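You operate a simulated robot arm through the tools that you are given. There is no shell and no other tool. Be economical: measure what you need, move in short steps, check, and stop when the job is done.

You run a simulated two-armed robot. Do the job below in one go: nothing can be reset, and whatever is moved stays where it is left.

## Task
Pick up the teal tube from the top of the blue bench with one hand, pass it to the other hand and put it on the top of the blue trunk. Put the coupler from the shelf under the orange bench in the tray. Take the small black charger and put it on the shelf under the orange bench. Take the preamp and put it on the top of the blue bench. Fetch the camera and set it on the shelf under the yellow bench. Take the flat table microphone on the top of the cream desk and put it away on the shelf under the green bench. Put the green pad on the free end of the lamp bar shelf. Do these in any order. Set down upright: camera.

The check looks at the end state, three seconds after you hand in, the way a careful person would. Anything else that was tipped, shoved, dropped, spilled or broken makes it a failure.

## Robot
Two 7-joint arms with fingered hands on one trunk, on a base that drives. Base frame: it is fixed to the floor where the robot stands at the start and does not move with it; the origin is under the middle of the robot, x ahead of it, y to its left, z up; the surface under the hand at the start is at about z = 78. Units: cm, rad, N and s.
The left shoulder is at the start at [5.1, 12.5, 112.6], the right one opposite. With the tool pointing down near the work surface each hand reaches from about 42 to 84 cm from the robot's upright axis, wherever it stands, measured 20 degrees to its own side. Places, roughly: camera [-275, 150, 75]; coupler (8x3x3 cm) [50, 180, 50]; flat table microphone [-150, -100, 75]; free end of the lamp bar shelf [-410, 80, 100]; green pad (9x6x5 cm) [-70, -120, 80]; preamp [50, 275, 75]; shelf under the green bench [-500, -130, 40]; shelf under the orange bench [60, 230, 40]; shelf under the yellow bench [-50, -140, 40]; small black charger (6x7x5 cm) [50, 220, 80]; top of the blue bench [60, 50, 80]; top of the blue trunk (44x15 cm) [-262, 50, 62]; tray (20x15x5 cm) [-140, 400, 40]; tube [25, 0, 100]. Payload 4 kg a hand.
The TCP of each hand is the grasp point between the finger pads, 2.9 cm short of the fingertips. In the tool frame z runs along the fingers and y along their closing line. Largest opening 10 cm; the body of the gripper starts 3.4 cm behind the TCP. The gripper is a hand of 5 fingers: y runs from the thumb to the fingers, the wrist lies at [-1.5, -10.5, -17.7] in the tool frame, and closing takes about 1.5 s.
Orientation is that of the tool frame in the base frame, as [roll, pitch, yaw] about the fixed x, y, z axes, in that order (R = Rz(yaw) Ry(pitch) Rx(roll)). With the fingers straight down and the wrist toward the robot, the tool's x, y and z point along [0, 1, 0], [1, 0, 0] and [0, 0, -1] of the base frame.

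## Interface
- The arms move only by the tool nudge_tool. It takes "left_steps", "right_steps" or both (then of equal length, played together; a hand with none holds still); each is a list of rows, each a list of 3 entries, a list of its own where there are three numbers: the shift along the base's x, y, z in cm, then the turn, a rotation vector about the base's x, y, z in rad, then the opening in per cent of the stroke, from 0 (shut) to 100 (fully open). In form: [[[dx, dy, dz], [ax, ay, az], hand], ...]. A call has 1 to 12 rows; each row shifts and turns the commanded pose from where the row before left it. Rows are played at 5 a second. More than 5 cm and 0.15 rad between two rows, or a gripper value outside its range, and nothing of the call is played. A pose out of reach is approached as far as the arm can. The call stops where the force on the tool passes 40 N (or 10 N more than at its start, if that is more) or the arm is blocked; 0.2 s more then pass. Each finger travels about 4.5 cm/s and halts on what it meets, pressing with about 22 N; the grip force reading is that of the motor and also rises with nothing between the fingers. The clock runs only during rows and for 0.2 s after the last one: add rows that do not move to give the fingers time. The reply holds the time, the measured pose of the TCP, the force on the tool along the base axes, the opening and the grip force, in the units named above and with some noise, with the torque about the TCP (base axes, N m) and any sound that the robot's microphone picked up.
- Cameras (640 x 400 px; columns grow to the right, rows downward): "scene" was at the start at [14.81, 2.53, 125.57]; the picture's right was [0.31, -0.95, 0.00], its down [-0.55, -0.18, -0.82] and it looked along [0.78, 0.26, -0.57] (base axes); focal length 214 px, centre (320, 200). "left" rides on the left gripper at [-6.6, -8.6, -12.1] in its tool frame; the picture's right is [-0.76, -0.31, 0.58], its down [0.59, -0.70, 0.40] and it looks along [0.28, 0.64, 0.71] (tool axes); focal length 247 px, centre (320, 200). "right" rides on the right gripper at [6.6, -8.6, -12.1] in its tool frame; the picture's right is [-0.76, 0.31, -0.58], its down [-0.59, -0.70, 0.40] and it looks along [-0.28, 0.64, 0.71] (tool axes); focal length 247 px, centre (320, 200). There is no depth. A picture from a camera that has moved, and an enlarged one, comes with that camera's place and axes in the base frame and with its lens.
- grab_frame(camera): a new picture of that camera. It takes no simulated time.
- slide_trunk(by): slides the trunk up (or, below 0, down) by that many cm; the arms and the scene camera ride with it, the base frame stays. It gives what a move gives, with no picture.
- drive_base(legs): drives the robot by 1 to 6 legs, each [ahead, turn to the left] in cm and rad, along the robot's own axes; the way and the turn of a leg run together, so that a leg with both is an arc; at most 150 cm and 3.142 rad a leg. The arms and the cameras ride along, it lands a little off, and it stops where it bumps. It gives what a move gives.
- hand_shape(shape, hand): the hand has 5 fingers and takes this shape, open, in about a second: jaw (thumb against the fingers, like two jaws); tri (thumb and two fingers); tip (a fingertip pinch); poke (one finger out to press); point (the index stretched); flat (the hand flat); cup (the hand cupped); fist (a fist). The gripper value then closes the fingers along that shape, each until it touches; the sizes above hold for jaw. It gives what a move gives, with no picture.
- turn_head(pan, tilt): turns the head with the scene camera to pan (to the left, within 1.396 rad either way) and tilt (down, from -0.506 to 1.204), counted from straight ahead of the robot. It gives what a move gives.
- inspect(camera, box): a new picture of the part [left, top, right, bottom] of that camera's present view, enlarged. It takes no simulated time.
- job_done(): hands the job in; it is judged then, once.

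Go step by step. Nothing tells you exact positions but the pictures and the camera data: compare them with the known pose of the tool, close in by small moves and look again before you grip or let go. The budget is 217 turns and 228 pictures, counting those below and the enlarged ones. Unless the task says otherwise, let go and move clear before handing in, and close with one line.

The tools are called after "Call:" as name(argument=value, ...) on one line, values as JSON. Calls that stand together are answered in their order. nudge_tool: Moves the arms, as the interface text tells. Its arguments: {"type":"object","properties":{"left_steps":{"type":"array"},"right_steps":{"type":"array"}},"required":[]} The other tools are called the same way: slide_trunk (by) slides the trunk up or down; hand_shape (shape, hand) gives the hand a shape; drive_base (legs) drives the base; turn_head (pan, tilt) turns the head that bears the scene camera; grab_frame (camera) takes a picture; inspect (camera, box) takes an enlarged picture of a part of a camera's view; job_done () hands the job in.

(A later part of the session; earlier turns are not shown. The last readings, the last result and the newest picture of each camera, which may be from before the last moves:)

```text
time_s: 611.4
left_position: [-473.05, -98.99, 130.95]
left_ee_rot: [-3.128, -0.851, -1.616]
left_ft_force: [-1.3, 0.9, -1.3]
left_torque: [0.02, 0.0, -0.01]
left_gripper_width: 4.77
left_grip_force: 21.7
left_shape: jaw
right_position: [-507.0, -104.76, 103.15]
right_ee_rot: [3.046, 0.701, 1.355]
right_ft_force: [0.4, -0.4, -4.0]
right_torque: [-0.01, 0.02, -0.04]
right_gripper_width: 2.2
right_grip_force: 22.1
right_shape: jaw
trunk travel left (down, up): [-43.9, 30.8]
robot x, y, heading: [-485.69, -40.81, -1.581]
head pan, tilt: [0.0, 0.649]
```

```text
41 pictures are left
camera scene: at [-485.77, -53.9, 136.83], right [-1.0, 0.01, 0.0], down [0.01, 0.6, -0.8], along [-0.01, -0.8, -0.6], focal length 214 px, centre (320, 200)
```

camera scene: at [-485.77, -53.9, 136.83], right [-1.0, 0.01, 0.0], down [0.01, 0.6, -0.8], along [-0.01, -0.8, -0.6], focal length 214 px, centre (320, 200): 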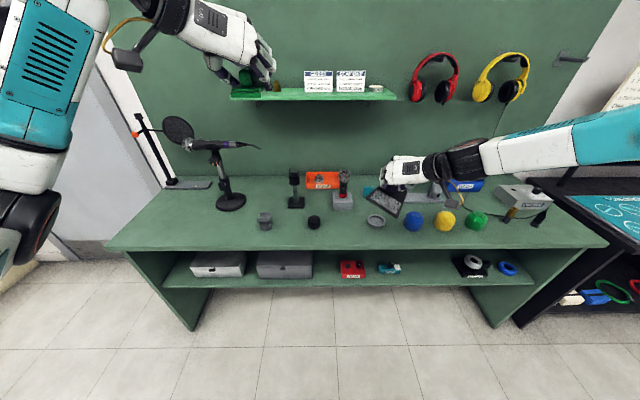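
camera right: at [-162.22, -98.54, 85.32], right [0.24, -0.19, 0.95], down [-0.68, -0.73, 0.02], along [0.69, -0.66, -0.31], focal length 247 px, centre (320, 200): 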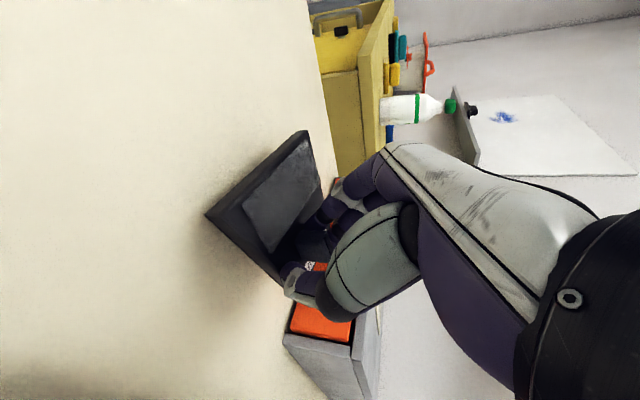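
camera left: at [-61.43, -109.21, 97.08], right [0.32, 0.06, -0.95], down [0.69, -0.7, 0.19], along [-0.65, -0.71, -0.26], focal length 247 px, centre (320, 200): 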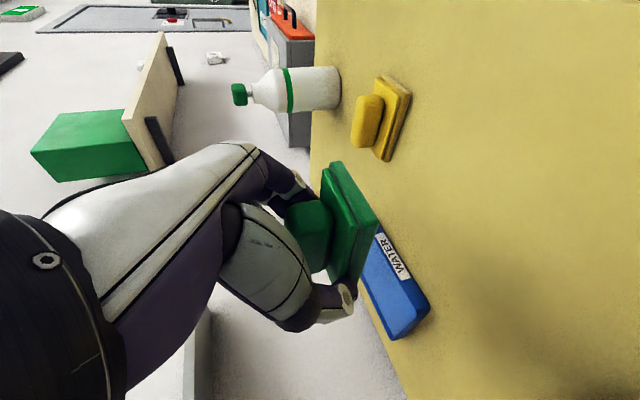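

Call:
inspect(camera="scene", box=[340, 130, 440, 230])

Call:
grab_frame(camera="right")

```text
4.00 times, centred on (390, 180) of scene
camera zoom: at [-485.77, -53.9, 136.83], right [-1.0, 0.01, 0.0], down [0.01, 0.6, -0.8], along [-0.01, -0.8, -0.6], focal length 858 px, centre (40, 280)
```

zoom: 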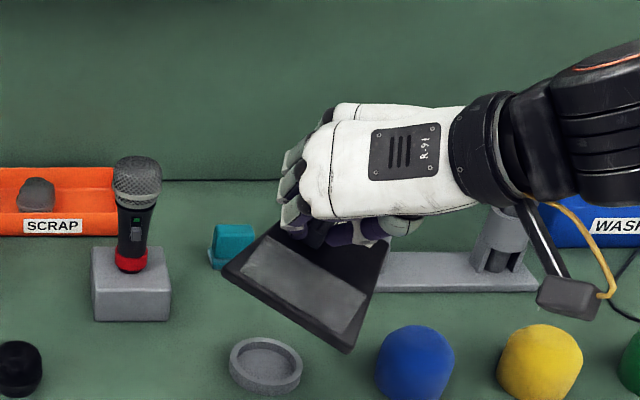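

```text
39 pictures are left
camera right: at [-513.85, -90.61, 107.5], right [0.2, -0.24, 0.95], down [-0.81, -0.59, 0.02], along [0.55, -0.77, -0.31], focal length 247 px, centre (320, 200)
```

right: 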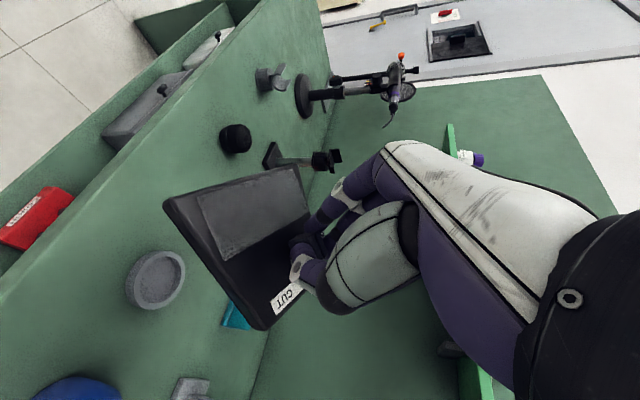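

The mic hangs front-down from its knob; it will lie flat once its front edge touches and it's lowered. The free gap on the shelf is at x about -541, so I'll raise the left hand, shift west, and lower the trunk clear of the bench edge.

Call:
nudge_tool(left_steps=[[[0, 0.8, 2.3], [0, 0, 0], 0], [[0, 0.8, 2.3], [0, 0, 0], 0], [[0, 0.8, 2.3], [0, 0, 0], 0], [[0, 0.8, 2.3], [0, 0, 0], 0], [[0, 0.8, 2.3], [0, 0, 0], 0], [[0, 0.8, 2.3], [0, 0, 0], 0], [[0, 0.8, 2.3], [0, 0, 0], 0], [[0, 0.8, 2.3], [0, 0, 0], 0], [[0, 0.8, 2.3], [0, 0, 0], 0], [[0, 0.8, 2.3], [0, 0, 0], 0], [[0, 0.8, 2.3], [0, 0, 0], 0], [[0, 0, 2], [0, 0, 0], 0]])

Call:
drive_base(legs=[[-14, 0], [0, -1.57], [34, 0], [0, 1.58]])

Call:
slide_trunk(by=-36)

Call:
grab_frame(camera="scene")

```text
time_s: 614.0
left_position: [-473.24, -90.29, 158.28]
left_ee_rot: [-3.128, -0.852, -1.619]
left_ft_force: [0.1, 0.0, -0.7]
left_torque: [0.01, 0.0, -0.01]
left_gripper_width: 4.75
left_grip_force: 22.3
left_shape: jaw
right_position: [-506.94, -104.72, 103.08]
right_ee_rot: [3.047, 0.7, 1.354]
right_ft_force: [0.2, 0.7, -3.5]
right_torque: [0.02, 0.0, -0.03]
right_gripper_width: 2.19
right_grip_force: 22.2
right_shape: jaw
trunk travel left (down, up): [-43.9, 30.8]
robot x, y, heading: [-485.42, -40.77, -1.576]
head pan, tilt: [0.0, 0.649]
```

```text
time_s: 625.0
left_position: [-504.56, -76.16, 158.3]
left_ee_rot: [-3.13, -0.851, -1.572]
left_ft_force: [-0.4, -0.8, -0.3]
left_torque: [0.0, 0.02, -0.05]
left_gripper_width: 4.76
left_grip_force: 22.4
left_shape: jaw
right_position: [-537.8, -92.05, 103.19]
right_ee_rot: [3.046, 0.701, 1.397]
right_ft_force: [0.8, 0.8, -3.7]
right_torque: [0.06, 0.01, 0.0]
right_gripper_width: 2.17
right_grip_force: 21.9
right_shape: jaw
trunk travel left (down, up): [-43.9, 30.8]
robot x, y, heading: [-519.37, -27.07, -1.538]
head pan, tilt: [0.0, 0.649]
```

```text
time_s: 628.5
left_position: [-504.63, -76.01, 122.32]
left_ee_rot: [-3.129, -0.852, -1.572]
left_ft_force: [1.1, -0.1, 0.3]
left_torque: [0.01, -0.01, -0.01]
left_gripper_width: 4.75
left_grip_force: 22.2
left_shape: jaw
right_position: [-537.79, -92.44, 55.21]
right_ee_rot: [3.095, 0.492, 1.425]
right_ft_force: [-0.3, -0.2, -3.5]
right_torque: [-0.03, 0.04, 0.03]
right_gripper_width: 2.19
right_grip_force: 22.0
right_shape: jaw
trunk travel left (down, up): [-7.9, 66.8]
robot x, y, heading: [-519.33, -26.89, -1.538]
head pan, tilt: [0.0, 0.649]
```

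```text
38 pictures are left
camera scene: at [-518.41, -51.76, 99.59], right [-1.0, -0.03, 0.0], down [-0.02, 0.6, -0.8], along [0.03, -0.8, -0.6], focal length 214 px, centre (320, 200)
```

scene: 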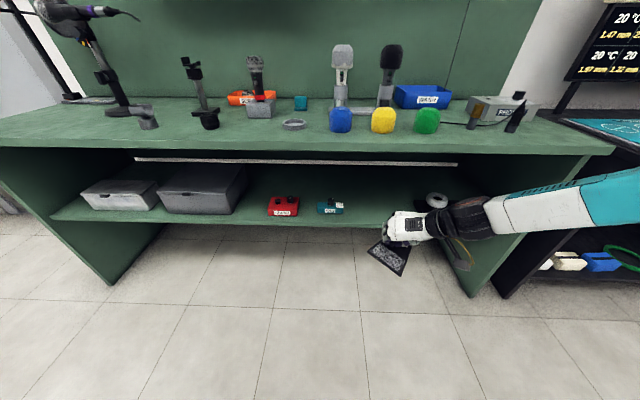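

I'll restore more forward tilt so the wrist clears under the top, then drive in part-way and look.

Call:
nudge_tool(right_steps=[[[-0.5, 0, 0.3], [-0.1, 0, 0], 0], [[-0.5, 0, 0.3], [-0.1, 0, 0], 0], [[-0.5, 0, 0.3], [-0.1, 0, 0], 0], [[-0.5, 0, 0], [-0.1, 0, 0], 0], [[0, 0, 0], [0, 0, 0], 0]])

Call:
drive_base(legs=[[14, 0]])

Call:
grab_frame(camera="scene")

Call:
grab_frame(camera="right")

```text
time_s: 629.7
left_position: [-504.6, -76.05, 122.36]
left_ee_rot: [-3.13, -0.852, -1.572]
left_ft_force: [0.3, -0.7, -1.0]
left_torque: [0.05, -0.01, 0.01]
left_gripper_width: 4.75
left_grip_force: 22.2
left_shape: jaw
right_position: [-539.58, -93.25, 57.24]
right_ee_rot: [3.022, 0.825, 1.382]
right_ft_force: [0.3, 0.4, -3.7]
right_torque: [0.04, 0.02, -0.01]
right_gripper_width: 2.18
right_grip_force: 22.2
right_shape: jaw
right hand out of reach, approached as far as the arm can: row 4
trunk travel left (down, up): [-7.9, 66.8]
robot x, y, heading: [-519.37, -27.48, -1.533]
head pan, tilt: [0.0, 0.649]
```

```text
time_s: 631.0
left_position: [-504.33, -90.35, 122.27]
left_ee_rot: [-3.13, -0.849, -1.575]
left_ft_force: [0.5, -0.2, -0.7]
left_torque: [0.01, 0.04, -0.03]
left_gripper_width: 4.74
left_grip_force: 21.7
left_shape: jaw
right_position: [-539.25, -107.5, 57.2]
right_ee_rot: [3.023, 0.821, 1.378]
right_ft_force: [0.5, 0.3, -3.5]
right_torque: [0.03, 0.01, 0.03]
right_gripper_width: 2.16
right_grip_force: 22.3
right_shape: jaw
trunk travel left (down, up): [-7.9, 66.8]
robot x, y, heading: [-519.05, -41.55, -1.539]
head pan, tilt: [0.0, 0.649]
```

```text
37 pictures are left
camera scene: at [-517.98, -66.01, 99.56], right [-1.0, -0.03, 0.0], down [-0.02, 0.61, -0.8], along [0.03, -0.8, -0.61], focal length 214 px, centre (320, 200)
```

scene: 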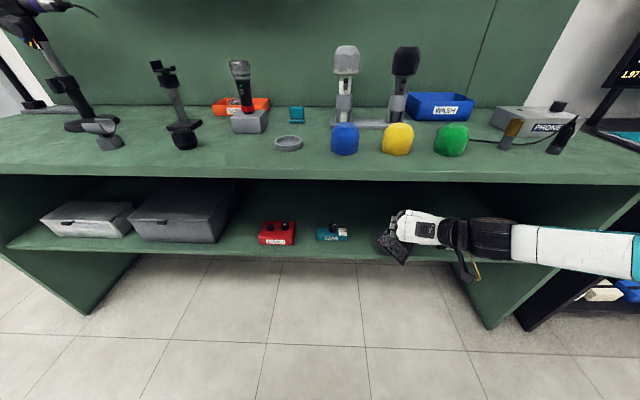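

```text
36 pictures are left
camera right: at [-546.55, -93.24, 59.87], right [0.22, -0.11, 0.97], down [-0.78, -0.61, 0.11], along [0.58, -0.78, -0.22], focal length 247 px, centre (320, 200)
```

right: 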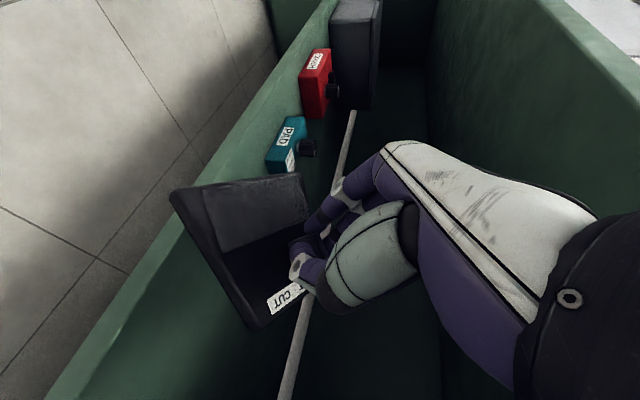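

Call:
drive_base(legs=[[14, 0]])

Call:
nudge_tool(right_steps=[[[0, 0, -0.8], [0, 0, 0], 0], [[0, 0, -0.8], [0, 0, 0], 0], [[0, 0, -0.8], [0, 0, 0], 0], [[0, 0, 0], [0, 0, 0], 0]])

Call:
grab_frame(camera="right")

Call:
inspect(camera="scene", box=[330, 200, 490, 300])

```text
time_s: 632.5
left_position: [-504.02, -103.67, 122.24]
left_ee_rot: [-3.129, -0.851, -1.578]
left_ft_force: [-0.2, 0.1, -0.5]
left_torque: [0.0, -0.05, 0.01]
left_gripper_width: 4.77
left_grip_force: 21.8
left_shape: jaw
right_position: [-539.05, -119.7, 55.87]
right_ee_rot: [3.038, 0.795, 1.391]
right_ft_force: [0.4, 0.5, -3.2]
right_torque: [0.02, 0.02, 0.01]
right_gripper_width: 2.19
right_grip_force: 22.1
right_shape: jaw
trunk travel left (down, up): [-7.9, 66.8]
robot x, y, heading: [-518.69, -54.63, -1.543]
head pan, tilt: [0.0, 0.649]
stopped in leg 1: the robot was blocked; the commanded pose is now the measured one
```

```text
time_s: 633.5
left_position: [-503.94, -103.73, 122.13]
left_ee_rot: [-3.126, -0.849, -1.579]
left_ft_force: [1.8, -0.1, -1.2]
left_torque: [-0.01, 0.01, 0.04]
left_gripper_width: 4.75
left_grip_force: 21.7
left_shape: jaw
right_position: [-539.18, -120.64, 54.72]
right_ee_rot: [3.04, 0.791, 1.393]
right_ft_force: [-0.3, 0.4, -3.3]
right_torque: [0.01, 0.04, 0.01]
right_gripper_width: 2.14
right_grip_force: 21.2
right_shape: jaw
right hand out of reach, approached as far as the arm can: row 2, 3
trunk travel left (down, up): [-7.9, 66.8]
robot x, y, heading: [-518.26, -54.8, -1.545]
head pan, tilt: [0.0, 0.649]
```

```text
35 pictures are left
camera right: at [-546.44, -106.45, 57.89], right [0.22, -0.15, 0.96], down [-0.78, -0.62, 0.09], along [0.58, -0.77, -0.25], focal length 247 px, centre (320, 200)
```

right: 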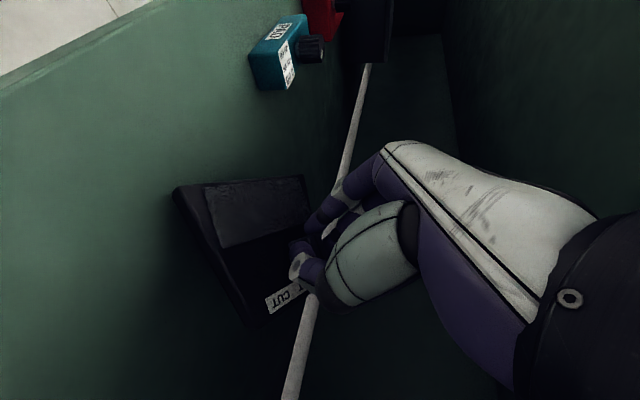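

```text
4.00 times, centred on (410, 250) of scene
camera zoom: at [-517.64, -79.31, 99.57], right [-1.0, -0.03, 0.0], down [-0.02, 0.6, -0.8], along [0.02, -0.8, -0.61], focal length 858 px, centre (-40, 0)
```

zoom: 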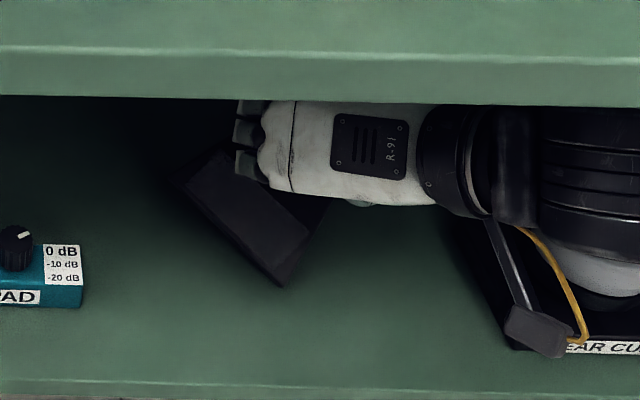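

The wrist met the bench's front edge, but the mic is already over the shelf. I'll lower by trunk in small steps, watching the force.

Call:
slide_trunk(by=-3)

Call:
grab_frame(camera="right")

```text
time_s: 634.2
left_position: [-504.07, -103.58, 119.21]
left_ee_rot: [-3.126, -0.853, -1.577]
left_ft_force: [0.0, 0.4, 0.2]
left_torque: [0.01, -0.02, -0.02]
left_gripper_width: 4.77
left_grip_force: 22.1
left_shape: jaw
right_position: [-539.05, -120.46, 50.53]
right_ee_rot: [3.047, 0.762, 1.396]
right_ft_force: [-0.3, -0.7, -1.6]
right_torque: [0.08, 0.05, -0.01]
right_gripper_width: 2.15
right_grip_force: 21.8
right_shape: jaw
trunk travel left (down, up): [-4.9, 69.8]
robot x, y, heading: [-518.93, -55.01, -1.539]
head pan, tilt: [0.0, 0.649]
```

```text
33 pictures are left
camera right: at [-546.42, -106.41, 54.1], right [0.22, -0.17, 0.96], down [-0.78, -0.62, 0.07], along [0.58, -0.77, -0.27], focal length 247 px, centre (320, 200)
```

right: 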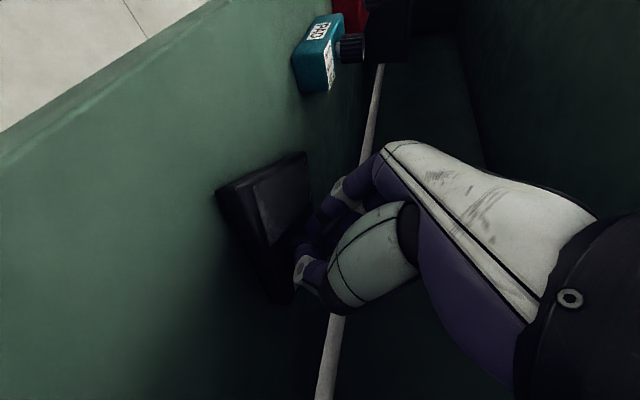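

Call:
slide_trunk(by=-1.5)

Call:
grab_frame(camera="right")

```text
time_s: 634.8
left_position: [-504.11, -103.53, 117.93]
left_ee_rot: [-3.128, -0.852, -1.579]
left_ft_force: [-0.5, 0.2, -1.0]
left_torque: [0.02, -0.01, -0.01]
left_gripper_width: 4.73
left_grip_force: 21.4
left_shape: jaw
right_position: [-538.96, -120.53, 49.3]
right_ee_rot: [3.049, 0.763, 1.398]
right_ft_force: [1.7, 0.7, 12.1]
right_torque: [-0.18, -0.04, -0.01]
right_gripper_width: 2.24
right_grip_force: 21.8
right_shape: jaw
trunk travel left (down, up): [-3.4, 71.3]
robot x, y, heading: [-518.38, -54.82, -1.54]
head pan, tilt: [0.0, 0.649]
```

```text
32 pictures are left
camera right: at [-546.4, -106.5, 52.86], right [0.22, -0.17, 0.96], down [-0.78, -0.62, 0.07], along [0.58, -0.77, -0.27], focal length 247 px, centre (320, 200)
```

right: 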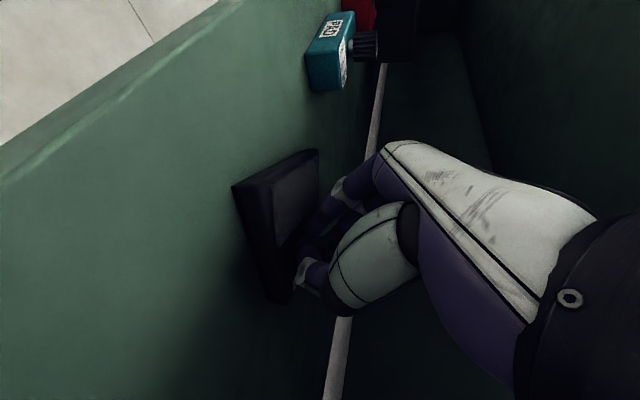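

It's almost flat on the shelf. I'll release it here and withdraw up and back.

Call:
nudge_tool(right_steps=[[[0, 0, -0.4], [0, 0, 0], 0], [[0, 0, -0.3], [0, 0, 0], 0], [[0, 0, 0], [0, 0, 0], 15], [[0, 0, 0], [0, 0, 0], 35], [[0, 0, 0], [0, 0, 0], 55], [[0, 0, 0], [0, 0, 0], 55], [[0, 0, 0], [0, 0, 0], 55], [[0, 0, 0], [0, 0, 0], 55]])

Call:
nudge_tool(right_steps=[[[0, 0.5, 0.8], [0, 0, 0], 55], [[0, 0.6, 0.8], [0, 0, 0], 55], [[0, 0.8, 0.8], [0, 0, 0], 55], [[0, 0.8, 0.8], [0, 0, 0], 55], [[0, 0, 0], [0, 0, 0], 55]])

Call:
grab_frame(camera="right")

```text
time_s: 636.0
left_position: [-503.95, -103.54, 117.68]
left_ee_rot: [-3.126, -0.849, -1.58]
left_ft_force: [0.7, 0.7, -0.2]
left_torque: [-0.02, -0.01, 0.01]
left_gripper_width: 4.77
left_grip_force: 22.2
left_shape: jaw
right_position: [-538.77, -120.83, 48.92]
right_ee_rot: [3.037, 0.759, 1.394]
right_ft_force: [-1.8, 2.9, 16.0]
right_torque: [-0.22, -0.12, 0.01]
right_gripper_width: 5.1
right_grip_force: 0.1
right_shape: jaw
trunk travel left (down, up): [-3.4, 71.3]
robot x, y, heading: [-518.69, -55.09, -1.541]
head pan, tilt: [0.0, 0.649]
stopped in row 6 (right hand): the force on the tool passed its limit at 41 N (the readings are from after the stop); the commanded pose is now the measured one
```

```text
time_s: 637.2
left_position: [-503.99, -103.66, 117.74]
left_ee_rot: [-3.128, -0.85, -1.578]
left_ft_force: [-0.1, 0.0, -1.6]
left_torque: [-0.01, 0.03, -0.02]
left_gripper_width: 4.74
left_grip_force: 21.9
left_shape: jaw
right_position: [-539.06, -117.89, 51.82]
right_ee_rot: [3.043, 0.752, 1.398]
right_ft_force: [-0.5, 0.3, 0.2]
right_torque: [-0.01, 0.0, -0.01]
right_gripper_width: 5.5
right_grip_force: 0.0
right_shape: jaw
trunk travel left (down, up): [-3.4, 71.3]
robot x, y, heading: [-518.26, -54.76, -1.538]
head pan, tilt: [0.0, 0.649]
```

```text
31 pictures are left
camera right: at [-546.47, -103.94, 55.49], right [0.22, -0.18, 0.96], down [-0.78, -0.62, 0.06], along [0.58, -0.76, -0.28], focal length 247 px, centre (320, 200)
```

right: 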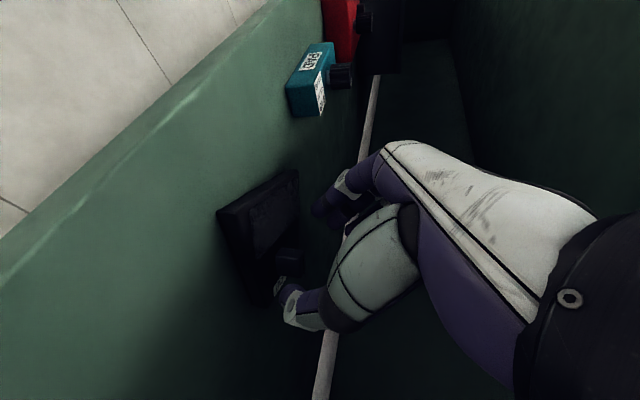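

The mic lies flat on the green shelf. I'll back straight out.

Call:
nudge_tool(right_steps=[[[0, 0.6, 0.6], [0, 0, 0], 60], [[0, 0.8, 0.6], [0, 0, 0], 60], [[0, 0.8, 0.3], [0, 0, 0], 60], [[0, 0, 0], [0, 0, 0], 60]])

Call:
drive_base(legs=[[-28, 0]])

Call:
grab_frame(camera="scene")

```text
time_s: 638.2
left_position: [-504.01, -103.61, 117.77]
left_ee_rot: [-3.131, -0.85, -1.576]
left_ft_force: [1.0, 0.3, -0.4]
left_torque: [-0.01, 0.02, 0.01]
left_gripper_width: 4.77
left_grip_force: 22.2
left_shape: jaw
right_position: [-538.88, -115.62, 53.31]
right_ee_rot: [3.042, 0.754, 1.395]
right_ft_force: [-0.6, -0.1, 0.4]
right_torque: [-0.02, 0.04, 0.01]
right_gripper_width: 5.99
right_grip_force: 0.1
right_shape: jaw
trunk travel left (down, up): [-3.4, 71.3]
robot x, y, heading: [-518.22, -54.72, -1.543]
head pan, tilt: [0.0, 0.649]
```

```text
time_s: 640.2
left_position: [-504.63, -75.59, 117.67]
left_ee_rot: [-3.129, -0.85, -1.571]
left_ft_force: [-0.2, 0.7, 0.0]
left_torque: [0.0, -0.03, -0.01]
left_gripper_width: 4.77
left_grip_force: 22.2
left_shape: jaw
right_position: [-539.45, -87.78, 53.23]
right_ee_rot: [3.041, 0.752, 1.398]
right_ft_force: [-0.3, 0.1, -0.4]
right_torque: [-0.01, 0.0, -0.04]
right_gripper_width: 5.97
right_grip_force: 0.0
right_shape: jaw
trunk travel left (down, up): [-3.4, 71.3]
robot x, y, heading: [-519.7, -26.54, -1.537]
head pan, tilt: [0.0, 0.649]
```

```text
30 pictures are left
camera scene: at [-518.33, -53.39, 94.76], right [-1.0, -0.03, 0.0], down [-0.02, 0.6, -0.8], along [0.03, -0.8, -0.6], focal length 214 px, centre (320, 200)
```

scene: 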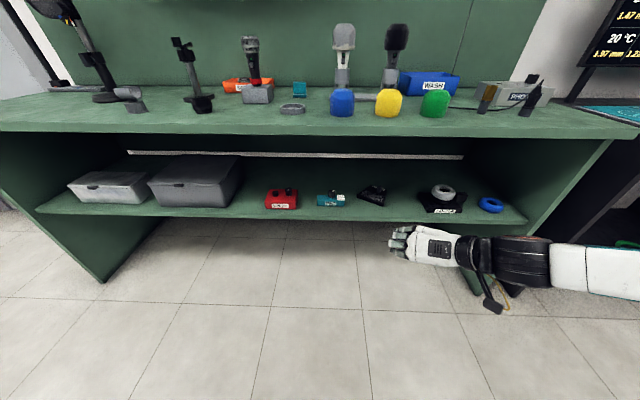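

The mic is in place. Now the pad: I'll raise the trunk and turn to look at the lamp bar at about [-410, 80, 100].

Call:
slide_trunk(by=35)

Call:
drive_base(legs=[[0, 2.3]])

Call:
turn_head(pan=0, tilt=0.3)

Call:
grab_frame(camera="scene")

```text
time_s: 643.6
left_position: [-504.7, -75.79, 152.65]
left_ee_rot: [-3.129, -0.85, -1.572]
left_ft_force: [0.2, -0.7, 0.3]
left_torque: [0.03, 0.02, -0.03]
left_gripper_width: 4.76
left_grip_force: 22.3
left_shape: jaw
right_position: [-539.44, -87.87, 88.3]
right_ee_rot: [3.044, 0.753, 1.401]
right_ft_force: [-0.2, -0.9, 0.1]
right_torque: [-0.02, -0.02, 0.0]
right_gripper_width: 5.98
right_grip_force: 0.0
right_shape: jaw
trunk travel left (down, up): [-38.4, 36.3]
robot x, y, heading: [-519.35, -26.4, -1.535]
head pan, tilt: [0.0, 0.649]
```

```text
time_s: 649.7
left_position: [-493.96, 17.31, 152.73]
left_ee_rot: [-3.126, -0.851, 0.752]
left_ft_force: [0.0, -0.4, -1.0]
left_torque: [0.01, -0.01, -0.01]
left_gripper_width: 4.75
left_grip_force: 22.0
left_shape: jaw
right_position: [-461.14, 0.36, 88.35]
right_ee_rot: [3.041, 0.754, -2.557]
right_ft_force: [0.0, -0.2, 0.0]
right_torque: [-0.02, -0.01, -0.01]
right_gripper_width: 5.97
right_grip_force: 0.0
right_shape: jaw
trunk travel left (down, up): [-38.4, 36.3]
robot x, y, heading: [-519.31, -26.88, 0.788]
head pan, tilt: [0.0, 0.649]
```

```text
time_s: 650.5
left_position: [-493.97, 17.4, 152.84]
left_ee_rot: [-3.127, -0.85, 0.756]
left_ft_force: [-0.4, -0.5, -0.4]
left_torque: [0.05, 0.0, -0.01]
left_gripper_width: 4.76
left_grip_force: 22.5
left_shape: jaw
right_position: [-460.95, 0.24, 88.29]
right_ee_rot: [3.045, 0.753, -2.556]
right_ft_force: [0.0, -0.1, -0.2]
right_torque: [-0.02, 0.01, -0.01]
right_gripper_width: 5.99
right_grip_force: 0.1
right_shape: jaw
trunk travel left (down, up): [-38.4, 36.3]
robot x, y, heading: [-519.49, -26.84, 0.79]
head pan, tilt: [0.0, 0.3]
```

```text
29 pictures are left
camera scene: at [-509.06, -16.86, 134.42], right [0.71, -0.7, 0.0], down [-0.21, -0.21, -0.95], along [0.67, 0.68, -0.3], focal length 214 px, centre (320, 200)
```

scene: 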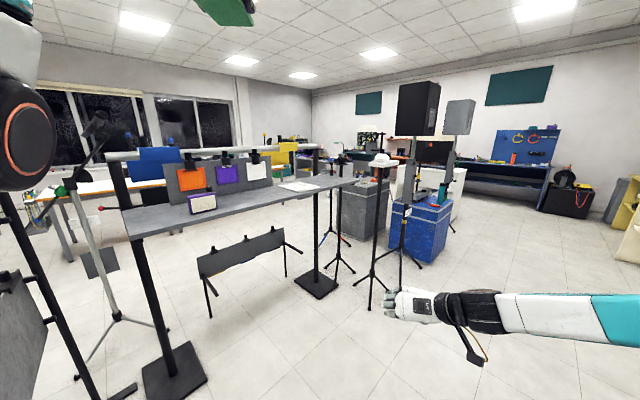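

Call:
inspect(camera="scene", box=[110, 120, 370, 250])

```text
2.46 times, centred on (240, 185) of scene
camera zoom: at [-509.06, -16.86, 134.42], right [0.71, -0.7, 0.0], down [-0.21, -0.21, -0.95], along [0.67, 0.68, -0.3], focal length 528 px, centre (517, 237)
```

zoom: 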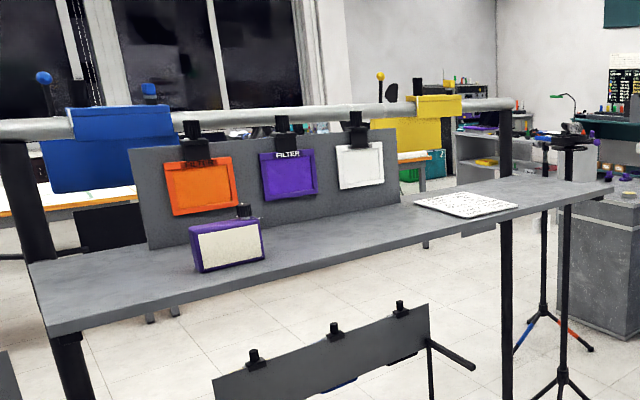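

The shelf's east end beyond the white sheet looks free. I'll move closer, facing north, to measure it properly.

Call:
drive_base(legs=[[0, -0.526], [72, 0], [0, 1.306]])

Call:
turn_head(pan=-0.2, tilt=0.4)

Call:
grab_frame(camera="scene")

```text
time_s: 659.3
left_position: [-463.64, 41.5, 152.75]
left_ee_rot: [-3.129, -0.851, 1.558]
left_ft_force: [0.6, -0.2, -1.0]
left_torque: [0.03, 0.01, 0.02]
left_gripper_width: 4.76
left_grip_force: 22.0
left_shape: jaw
right_position: [-428.7, 53.23, 88.26]
right_ee_rot: [3.043, 0.753, -1.751]
right_ft_force: [0.4, -0.6, 0.3]
right_torque: [0.01, -0.01, -0.03]
right_gripper_width: 5.96
right_grip_force: 0.0
right_shape: jaw
trunk travel left (down, up): [-38.4, 36.3]
robot x, y, heading: [-449.73, -7.31, 1.594]
head pan, tilt: [0.0, 0.3]
```

```text
time_s: 660.0
left_position: [-463.79, 41.38, 152.75]
left_ee_rot: [-3.129, -0.85, 1.557]
left_ft_force: [0.5, -0.4, -0.4]
left_torque: [0.01, -0.02, -0.01]
left_gripper_width: 4.71
left_grip_force: 21.5
left_shape: jaw
right_position: [-428.66, 53.2, 88.38]
right_ee_rot: [3.043, 0.754, -1.753]
right_ft_force: [0.0, 0.0, 0.6]
right_torque: [-0.01, -0.03, 0.01]
right_gripper_width: 5.98
right_grip_force: 0.1
right_shape: jaw
trunk travel left (down, up): [-38.4, 36.3]
robot x, y, heading: [-449.6, -7.37, 1.6]
head pan, tilt: [-0.201, 0.4]
```

```text
27 pictures are left
camera scene: at [-447.91, 6.42, 133.51], right [0.98, -0.18, 0.0], down [-0.07, -0.38, -0.92], along [0.16, 0.91, -0.39], focal length 214 px, centre (320, 200)
```

scene: 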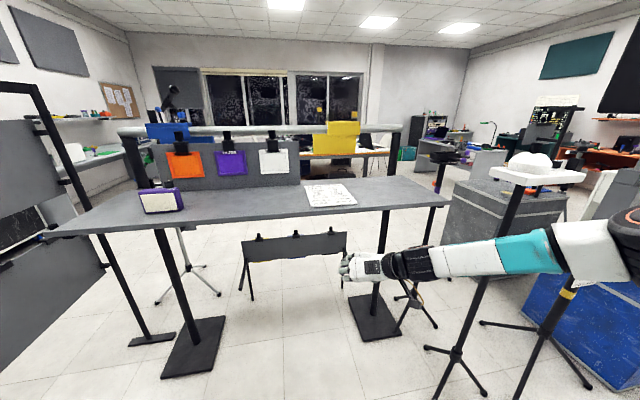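

The shelf is at z about 103.5. Its free east end spans x -421 to -394 and y 63 to 92. I'll retract the right arm, move the base over, then bring the pad above that end.

Call:
nudge_tool(right_steps=[[[-0.3, -1.2, 2], [0, 0, 0], 60], [[-0.3, -1.2, 2], [0, 0, 0], 60], [[-0.3, -1.2, 2], [0, 0, 0], 60], [[-0.3, -1.2, 2], [0, 0, 0], 60], [[-0.3, -1.2, 2], [0, 0, 0], 60], [[-0.3, -1.2, 2], [0, 0, 0], 60], [[-0.3, -1.2, 2], [0, 0, 0], 60], [[-0.3, -1.2, 2], [0, 0, 0], 60], [[-0.3, -1.2, 2], [0, 0, 0], 60], [[-0.3, -1.2, 2], [0, 0, 0], 60], [[-0.3, -1.2, 2], [0, 0, 0], 60], [[-0.3, -1.2, 2], [0, 0, 0], 60]])

Call:
drive_base(legs=[[0, -1.06], [32, 0], [0, 1.03]])

Call:
grab_frame(camera="scene")

```text
time_s: 662.6
left_position: [-463.74, 41.29, 152.75]
left_ee_rot: [-3.13, -0.85, 1.559]
left_ft_force: [0.1, 0.1, 0.0]
left_torque: [0.01, 0.01, 0.02]
left_gripper_width: 4.76
left_grip_force: 22.4
left_shape: jaw
right_position: [-437.2, 39.3, 109.62]
right_ee_rot: [3.045, 0.753, -1.754]
right_ft_force: [-0.4, 0.2, 1.1]
right_torque: [0.01, 0.03, -0.01]
right_gripper_width: 5.96
right_grip_force: 0.1
right_shape: jaw
right hand out of reach, approached as far as the arm can: row 6, 7, 8, 9, 10, 11, 12
trunk travel left (down, up): [-38.4, 36.3]
robot x, y, heading: [-449.55, -7.6, 1.594]
head pan, tilt: [-0.201, 0.4]
```

```text
time_s: 670.2
left_position: [-435.72, 57.63, 152.77]
left_ee_rot: [-3.126, -0.851, 1.537]
left_ft_force: [-0.4, 0.8, -0.1]
left_torque: [-0.01, 0.04, -0.01]
left_gripper_width: 4.76
left_grip_force: 22.2
left_shape: jaw
right_position: [-409.26, 55.17, 109.69]
right_ee_rot: [3.041, 0.755, -1.773]
right_ft_force: [0.4, -0.6, 0.3]
right_torque: [0.03, 0.04, 0.01]
right_gripper_width: 5.97
right_grip_force: 0.0
right_shape: jaw
trunk travel left (down, up): [-38.4, 36.3]
robot x, y, heading: [-422.27, 8.32, 1.581]
head pan, tilt: [-0.201, 0.4]
```

```text
26 pictures are left
camera scene: at [-420.52, 22.41, 133.51], right [0.98, -0.19, 0.0], down [-0.07, -0.38, -0.92], along [0.18, 0.9, -0.39], focal length 214 px, centre (320, 200)
```

scene: 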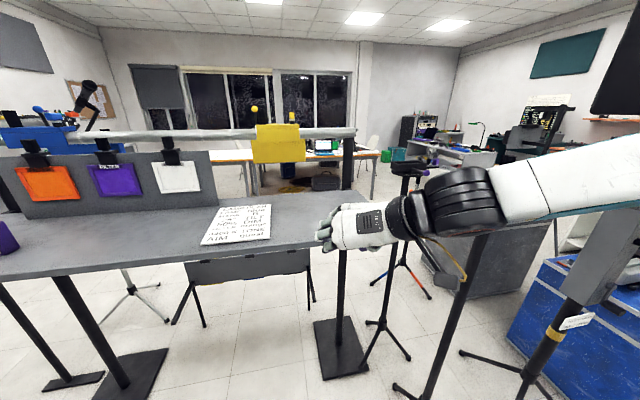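

I'll lower the right hand out of the way and bring the pad across above the free end.

Call:
nudge_tool(right_steps=[[[0.5, -1, -2], [0, 0, 0], 60], [[0.5, -1, -2], [0, 0, 0], 60], [[0.5, -0.8, -2], [0, 0, 0], 60], [[0.5, -0.8, -2], [0, 0, 0], 60], [[0.5, -0.5, -2], [0, 0, 0], 60], [[0.5, -0.5, -2], [0, 0, 0], 60], [[0.5, -0.5, -2], [0, 0, 0], 60], [[0.5, -0.5, -2], [0, 0, 0], 60], [[0.5, -0.5, -2], [0, 0, 0], 60], [[0.5, -0.5, -2], [0, 0, 0], 60], [[0.5, 0, -2], [0, 0, 0], 60], [[0, 0, 0], [0, 0, 0], 60]])

Call:
nudge_tool(left_steps=[[[2.4, 0.6, -1.5], [0, 0, 0], 0], [[2.4, 0.6, -1.5], [0, 0, 0], 0], [[2.4, 0.6, -1.5], [0, 0, 0], 0], [[2.4, 0.6, -1.5], [0, 0, 0], 0], [[2.4, 0.6, -1.5], [0, 0, 0], 0], [[2.4, 0.6, -1.5], [0, 0, 0], 0], [[2.4, 0.8, -1.5], [0, 0, 0], 0], [[2.4, 0.8, -1.5], [0, 0, 0], 0], [[2.4, 1.5, -2], [0, 0, 0], 0], [[2.4, 2, -2], [0, 0, 0], 0], [[2.4, 2, -2], [0, 0, 0], 0], [[2.3, 2, -2], [0, 0, 0], 0]])

Call:
grab_frame(camera="scene")

Call:
grab_frame(camera="left")

```text
time_s: 672.8
left_position: [-435.67, 57.64, 152.74]
left_ee_rot: [-3.13, -0.85, 1.54]
left_ft_force: [0.6, 0.0, -0.7]
left_torque: [0.03, 0.0, -0.02]
left_gripper_width: 4.74
left_grip_force: 22.0
left_shape: jaw
right_position: [-404.55, 49.5, 93.28]
right_ee_rot: [3.045, 0.748, -1.768]
right_ft_force: [-0.1, -0.1, 0.1]
right_torque: [-0.03, -0.04, -0.01]
right_gripper_width: 5.96
right_grip_force: 0.1
right_shape: jaw
right hand out of reach, approached as far as the arm can: row 9, 10, 11
trunk travel left (down, up): [-38.4, 36.3]
robot x, y, heading: [-422.41, 8.33, 1.576]
head pan, tilt: [-0.201, 0.4]
```

```text
time_s: 675.4
left_position: [-406.63, 70.27, 132.64]
left_ee_rot: [-3.126, -0.85, 1.538]
left_ft_force: [0.0, 1.9, -0.5]
left_torque: [-0.01, 0.03, 0.02]
left_gripper_width: 4.76
left_grip_force: 22.0
left_shape: jaw
right_position: [-404.51, 49.53, 93.1]
right_ee_rot: [3.045, 0.748, -1.77]
right_ft_force: [0.1, -0.3, 0.0]
right_torque: [0.01, 0.03, 0.01]
right_gripper_width: 5.97
right_grip_force: 0.1
right_shape: jaw
trunk travel left (down, up): [-38.4, 36.3]
robot x, y, heading: [-422.39, 8.94, 1.577]
head pan, tilt: [-0.201, 0.4]
```

```text
25 pictures are left
camera scene: at [-420.42, 22.46, 133.49], right [0.98, -0.19, 0.0], down [-0.08, -0.38, -0.92], along [0.18, 0.9, -0.39], focal length 214 px, centre (320, 200)
```

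scene: 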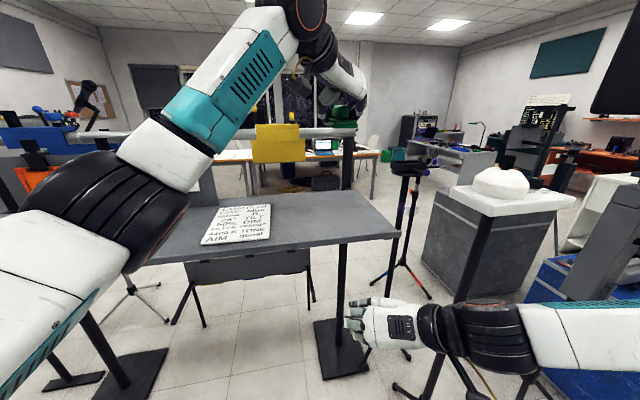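

```text
24 pictures are left
camera left: at [-415.47, 57.23, 135.8], right [-0.32, -0.06, -0.95], down [-0.69, 0.7, 0.19], along [0.65, 0.71, -0.26], focal length 247 px, centre (320, 200)
```

left: 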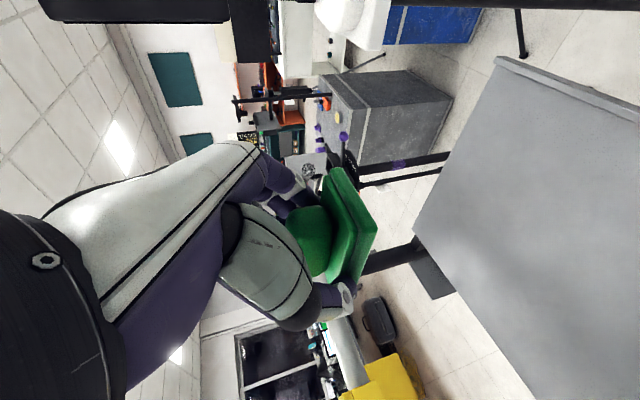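

The pad is above the free end (the shelf corner is at about [-391, 65] and its back edge near y = 99). I'll shift 6 cm in and lower to just above the surface.

Call:
nudge_tool(left_steps=[[[0, 1.5, -1.5], [0, 0, 0], 0], [[0, 1.5, -2], [0, 0, 0], 0], [[0, 1.5, -2], [0, 0, 0], 0], [[0, 1.5, -2], [0, 0, 0], 0], [[0, 0.5, -2], [0, 0, 0], 0], [[0, 0, -2], [0, 0, 0], 0], [[0, 0, -2], [0, 0, 0], 0], [[0, 0, -2], [0, 0, 0], 0], [[0, 0, -2], [0, 0, 0], 0], [[0, 0, -2], [0, 0, 0], 0], [[0, 0, -1.5], [0, 0, 0], 0], [[0, 0, 0], [0, 0, 0], 0]])

Call:
grab_frame(camera="left")

Call:
inspect(camera="scene", box=[240, 120, 420, 260])

```text
time_s: 678.0
left_position: [-406.98, 76.78, 111.72]
left_ee_rot: [-3.129, -0.85, 1.54]
left_ft_force: [-0.7, 0.6, 0.2]
left_torque: [0.01, 0.02, -0.03]
left_gripper_width: 4.75
left_grip_force: 21.9
left_shape: jaw
right_position: [-404.64, 49.6, 93.16]
right_ee_rot: [3.047, 0.747, -1.77]
right_ft_force: [0.4, 0.2, 0.0]
right_torque: [0.03, 0.0, 0.02]
right_gripper_width: 5.97
right_grip_force: 0.1
right_shape: jaw
trunk travel left (down, up): [-38.4, 36.3]
robot x, y, heading: [-422.55, 8.24, 1.579]
head pan, tilt: [-0.201, 0.4]
```

```text
23 pictures are left
camera left: at [-415.72, 63.68, 114.91], right [-0.32, -0.06, -0.95], down [-0.69, 0.7, 0.19], along [0.65, 0.71, -0.26], focal length 247 px, centre (320, 200)
```

left: 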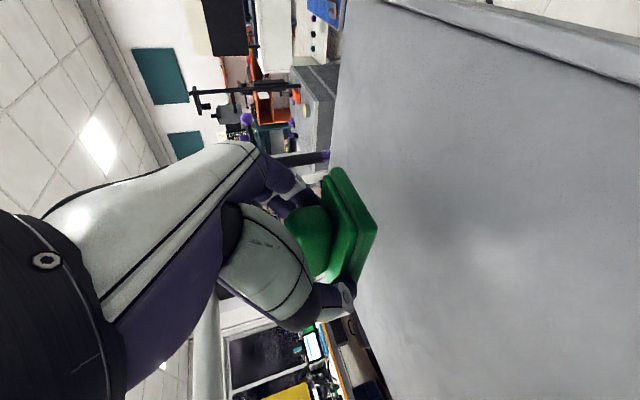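

```text
2.86 times, centred on (330, 190) of scene
camera zoom: at [-420.49, 22.41, 133.51], right [0.98, -0.19, 0.0], down [-0.08, -0.38, -0.92], along [0.18, 0.9, -0.39], focal length 613 px, centre (291, 229)
```

zoom: 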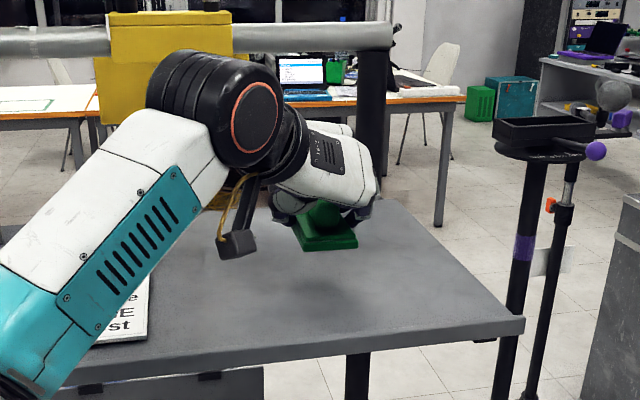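

Call:
nudge_tool(left_steps=[[[0, 0, -0.8], [0, 0, 0], 0], [[0, 0, -0.8], [0, 0, 0], 0], [[0, 0, -0.4], [0, 0, 0], 0], [[0, 0, 0], [0, 0, 0], 0]])

Call:
nudge_tool(left_steps=[[[0, 0, -0.4], [0, 0, 0], 0], [[0, 0, -0.3], [0, 0, 0], 0], [[0, 0, 0], [0, 0, 0], 0]])

Call:
nudge_tool(left_steps=[[[0, 0, -0.4], [0, 0, 0], 0], [[0, 0, 0], [0, 0, 0], 0]])

Call:
inspect(camera="scene", box=[300, 170, 380, 230])

```text
time_s: 679.0
left_position: [-406.99, 76.84, 109.76]
left_ee_rot: [-3.128, -0.849, 1.54]
left_ft_force: [-0.4, 0.1, -0.1]
left_torque: [-0.01, 0.02, -0.03]
left_gripper_width: 4.75
left_grip_force: 22.3
left_shape: jaw
right_position: [-404.56, 49.44, 93.31]
right_ee_rot: [3.046, 0.75, -1.769]
right_ft_force: [-0.1, -0.2, -0.3]
right_torque: [0.01, 0.02, 0.02]
right_gripper_width: 5.97
right_grip_force: 0.0
right_shape: jaw
trunk travel left (down, up): [-38.4, 36.3]
robot x, y, heading: [-422.02, 8.84, 1.583]
head pan, tilt: [-0.201, 0.4]
```

```text
time_s: 679.8
left_position: [-406.97, 76.81, 109.02]
left_ee_rot: [-3.127, -0.849, 1.539]
left_ft_force: [-0.1, 0.6, -0.8]
left_torque: [0.02, -0.04, 0.0]
left_gripper_width: 4.74
left_grip_force: 21.8
left_shape: jaw
right_position: [-404.59, 49.52, 93.11]
right_ee_rot: [3.046, 0.749, -1.77]
right_ft_force: [0.3, 1.0, -0.5]
right_torque: [-0.01, -0.01, -0.01]
right_gripper_width: 5.97
right_grip_force: 0.1
right_shape: jaw
trunk travel left (down, up): [-38.4, 36.3]
robot x, y, heading: [-422.09, 8.83, 1.578]
head pan, tilt: [-0.201, 0.4]
```

```text
time_s: 680.4
left_position: [-407.01, 76.96, 108.67]
left_ee_rot: [-3.127, -0.85, 1.54]
left_ft_force: [0.7, 0.2, -1.0]
left_torque: [0.0, 0.03, 0.03]
left_gripper_width: 4.76
left_grip_force: 21.8
left_shape: jaw
right_position: [-404.57, 49.53, 93.15]
right_ee_rot: [3.045, 0.75, -1.77]
right_ft_force: [0.3, -1.0, 0.3]
right_torque: [-0.02, -0.03, -0.04]
right_gripper_width: 5.95
right_grip_force: 0.1
right_shape: jaw
trunk travel left (down, up): [-38.4, 36.3]
robot x, y, heading: [-422.24, 8.56, 1.574]
head pan, tilt: [-0.201, 0.4]
```

```text
6.67 times, centred on (340, 200) of scene
camera zoom: at [-420.49, 22.41, 133.5], right [0.98, -0.19, 0.0], down [-0.08, -0.38, -0.92], along [0.18, 0.9, -0.39], focal length 1430 px, centre (187, 200)
```

zoom: 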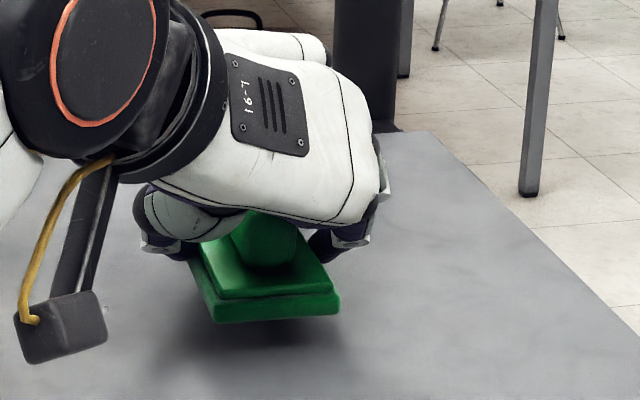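

Call:
nudge_tool(left_steps=[[[0, 0, -0.5], [0, 0, 0], 0], [[0, 0, -0.5], [0, 0, 0], 0], [[0, 0, 0], [0, 0, 0], 0]])

Call:
nudge_tool(left_steps=[[[0, 0, -0.4], [0, 0, 0], 0], [[0, 0, 0], [0, 0, 0], 0]])

Call:
nudge_tool(left_steps=[[[0, 0, -0.4], [0, 0, 0], 0], [[0, 0, 0], [0, 0, 0], 0]])

Call:
inspect(camera="scene", box=[300, 170, 380, 230])

```text
time_s: 681.2
left_position: [-406.98, 76.75, 107.44]
left_ee_rot: [-3.129, -0.851, 1.541]
left_ft_force: [-0.3, 0.6, -0.6]
left_torque: [0.01, 0.02, -0.01]
left_gripper_width: 4.75
left_grip_force: 21.9
left_shape: jaw
right_position: [-404.58, 49.45, 93.26]
right_ee_rot: [3.046, 0.75, -1.769]
right_ft_force: [0.2, -0.2, 0.0]
right_torque: [-0.01, 0.0, 0.01]
right_gripper_width: 5.98
right_grip_force: 0.0
right_shape: jaw
trunk travel left (down, up): [-38.4, 36.3]
robot x, y, heading: [-422.72, 8.44, 1.579]
head pan, tilt: [-0.201, 0.4]
```

```text
time_s: 681.8
left_position: [-406.98, 76.88, 107.14]
left_ee_rot: [-3.127, -0.851, 1.537]
left_ft_force: [0.6, -0.6, -0.4]
left_torque: [0.0, -0.01, 0.0]
left_gripper_width: 4.74
left_grip_force: 21.8
left_shape: jaw
right_position: [-404.67, 49.51, 93.1]
right_ee_rot: [3.047, 0.75, -1.768]
right_ft_force: [0.4, 0.6, -0.2]
right_torque: [0.0, 0.01, 0.02]
right_gripper_width: 5.95
right_grip_force: 0.1
right_shape: jaw
trunk travel left (down, up): [-38.4, 36.3]
robot x, y, heading: [-422.39, 8.63, 1.578]
head pan, tilt: [-0.201, 0.4]
```

```text
time_s: 682.4
left_position: [-407.07, 76.87, 106.79]
left_ee_rot: [-3.128, -0.853, 1.54]
left_ft_force: [0.7, 0.2, 1.6]
left_torque: [-0.01, -0.02, 0.02]
left_gripper_width: 4.75
left_grip_force: 22.0
left_shape: jaw
right_position: [-404.59, 49.51, 93.18]
right_ee_rot: [3.046, 0.747, -1.769]
right_ft_force: [-0.5, 0.0, -0.3]
right_torque: [0.01, 0.0, 0.0]
right_gripper_width: 5.98
right_grip_force: 0.1
right_shape: jaw
trunk travel left (down, up): [-38.4, 36.3]
robot x, y, heading: [-422.2, 8.52, 1.577]
head pan, tilt: [-0.201, 0.4]
```

```text
6.67 times, centred on (340, 200) of scene
camera zoom: at [-420.5, 22.4, 133.51], right [0.98, -0.19, 0.0], down [-0.07, -0.38, -0.92], along [0.18, 0.9, -0.39], focal length 1430 px, centre (187, 200)
```

zoom: 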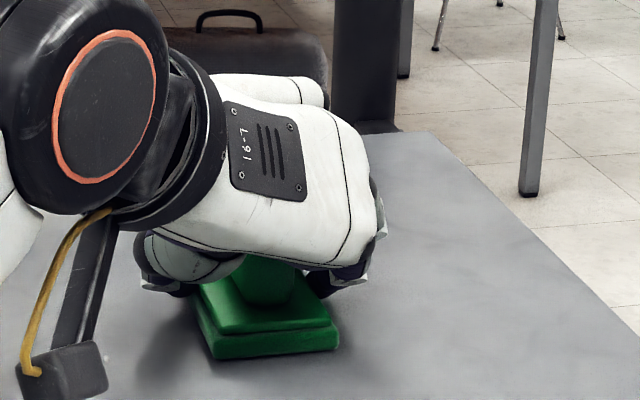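

The pad is just touching the shelf. One more small step, then I'll release and withdraw.

Call:
nudge_tool(left_steps=[[[0, 0, -0.2], [0, 0, 0], 0], [[0, 0, 0], [0, 0, 0], 20], [[0, 0, 0], [0, 0, 0], 45], [[0, 0, 0], [0, 0, 0], 65], [[0, 0, 0], [0, 0, 0], 65], [[0, 0, 0], [0, 0, 0], 65], [[0, 0, 0], [0, 0, 0], 65]])

Call:
nudge_tool(left_steps=[[[0, -0.6, 1], [0, 0, 0], 65], [[0, -0.8, 1.2], [0, 0, 0], 65], [[0, -1, 1.5], [0, 0, 0], 65], [[0, -1, 2], [0, 0, 0], 65], [[0, -1, 2], [0, 0, 0], 65], [[0, -1, 2.5], [0, 0, 0], 65], [[-1, -1, 2.5], [0, 0, 0], 65], [[-1, -1, 2.5], [0, 0, 0], 65], [[-1, -1, 2.5], [0, 0, 0], 65]])

Call:
grab_frame(camera="left")

Call:
grab_frame(camera="scene")

```text
time_s: 684.0
left_position: [-407.14, 76.84, 106.6]
left_ee_rot: [-3.128, -0.849, 1.539]
left_ft_force: [-1.2, -0.5, 2.6]
left_torque: [0.02, -0.07, 0.0]
left_gripper_width: 6.49
left_grip_force: 0.0
left_shape: jaw
right_position: [-404.63, 49.47, 93.15]
right_ee_rot: [3.046, 0.749, -1.769]
right_ft_force: [1.2, -0.3, -0.5]
right_torque: [-0.04, 0.01, -0.01]
right_gripper_width: 5.99
right_grip_force: 0.0
right_shape: jaw
trunk travel left (down, up): [-38.4, 36.3]
robot x, y, heading: [-422.58, 8.48, 1.578]
head pan, tilt: [-0.201, 0.4]
```

```text
time_s: 686.0
left_position: [-410.09, 68.26, 124.31]
left_ee_rot: [-3.129, -0.85, 1.541]
left_ft_force: [0.2, 0.2, 0.3]
left_torque: [0.01, 0.02, -0.02]
left_gripper_width: 6.5
left_grip_force: 0.0
left_shape: jaw
right_position: [-404.51, 49.43, 93.24]
right_ee_rot: [3.046, 0.75, -1.769]
right_ft_force: [0.5, 0.0, 0.7]
right_torque: [-0.02, 0.01, -0.03]
right_gripper_width: 5.97
right_grip_force: 0.0
right_shape: jaw
trunk travel left (down, up): [-38.4, 36.3]
robot x, y, heading: [-422.47, 8.63, 1.576]
head pan, tilt: [-0.201, 0.4]
```

```text
19 pictures are left
camera left: at [-418.74, 55.19, 127.51], right [-0.32, -0.06, -0.95], down [-0.69, 0.7, 0.18], along [0.65, 0.71, -0.26], focal length 247 px, centre (320, 200)
```

left: 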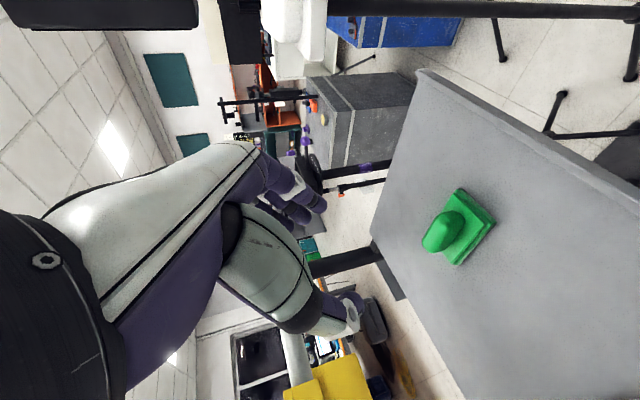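

```text
18 pictures are left
camera scene: at [-420.52, 22.37, 133.51], right [0.98, -0.19, 0.0], down [-0.07, -0.38, -0.92], along [0.18, 0.9, -0.39], focal length 214 px, centre (320, 200)
```

scene: 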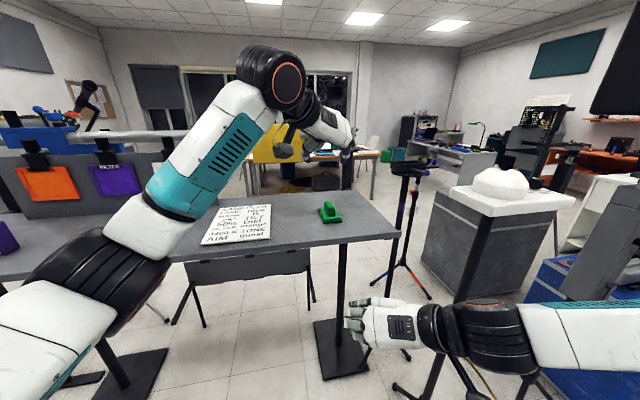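

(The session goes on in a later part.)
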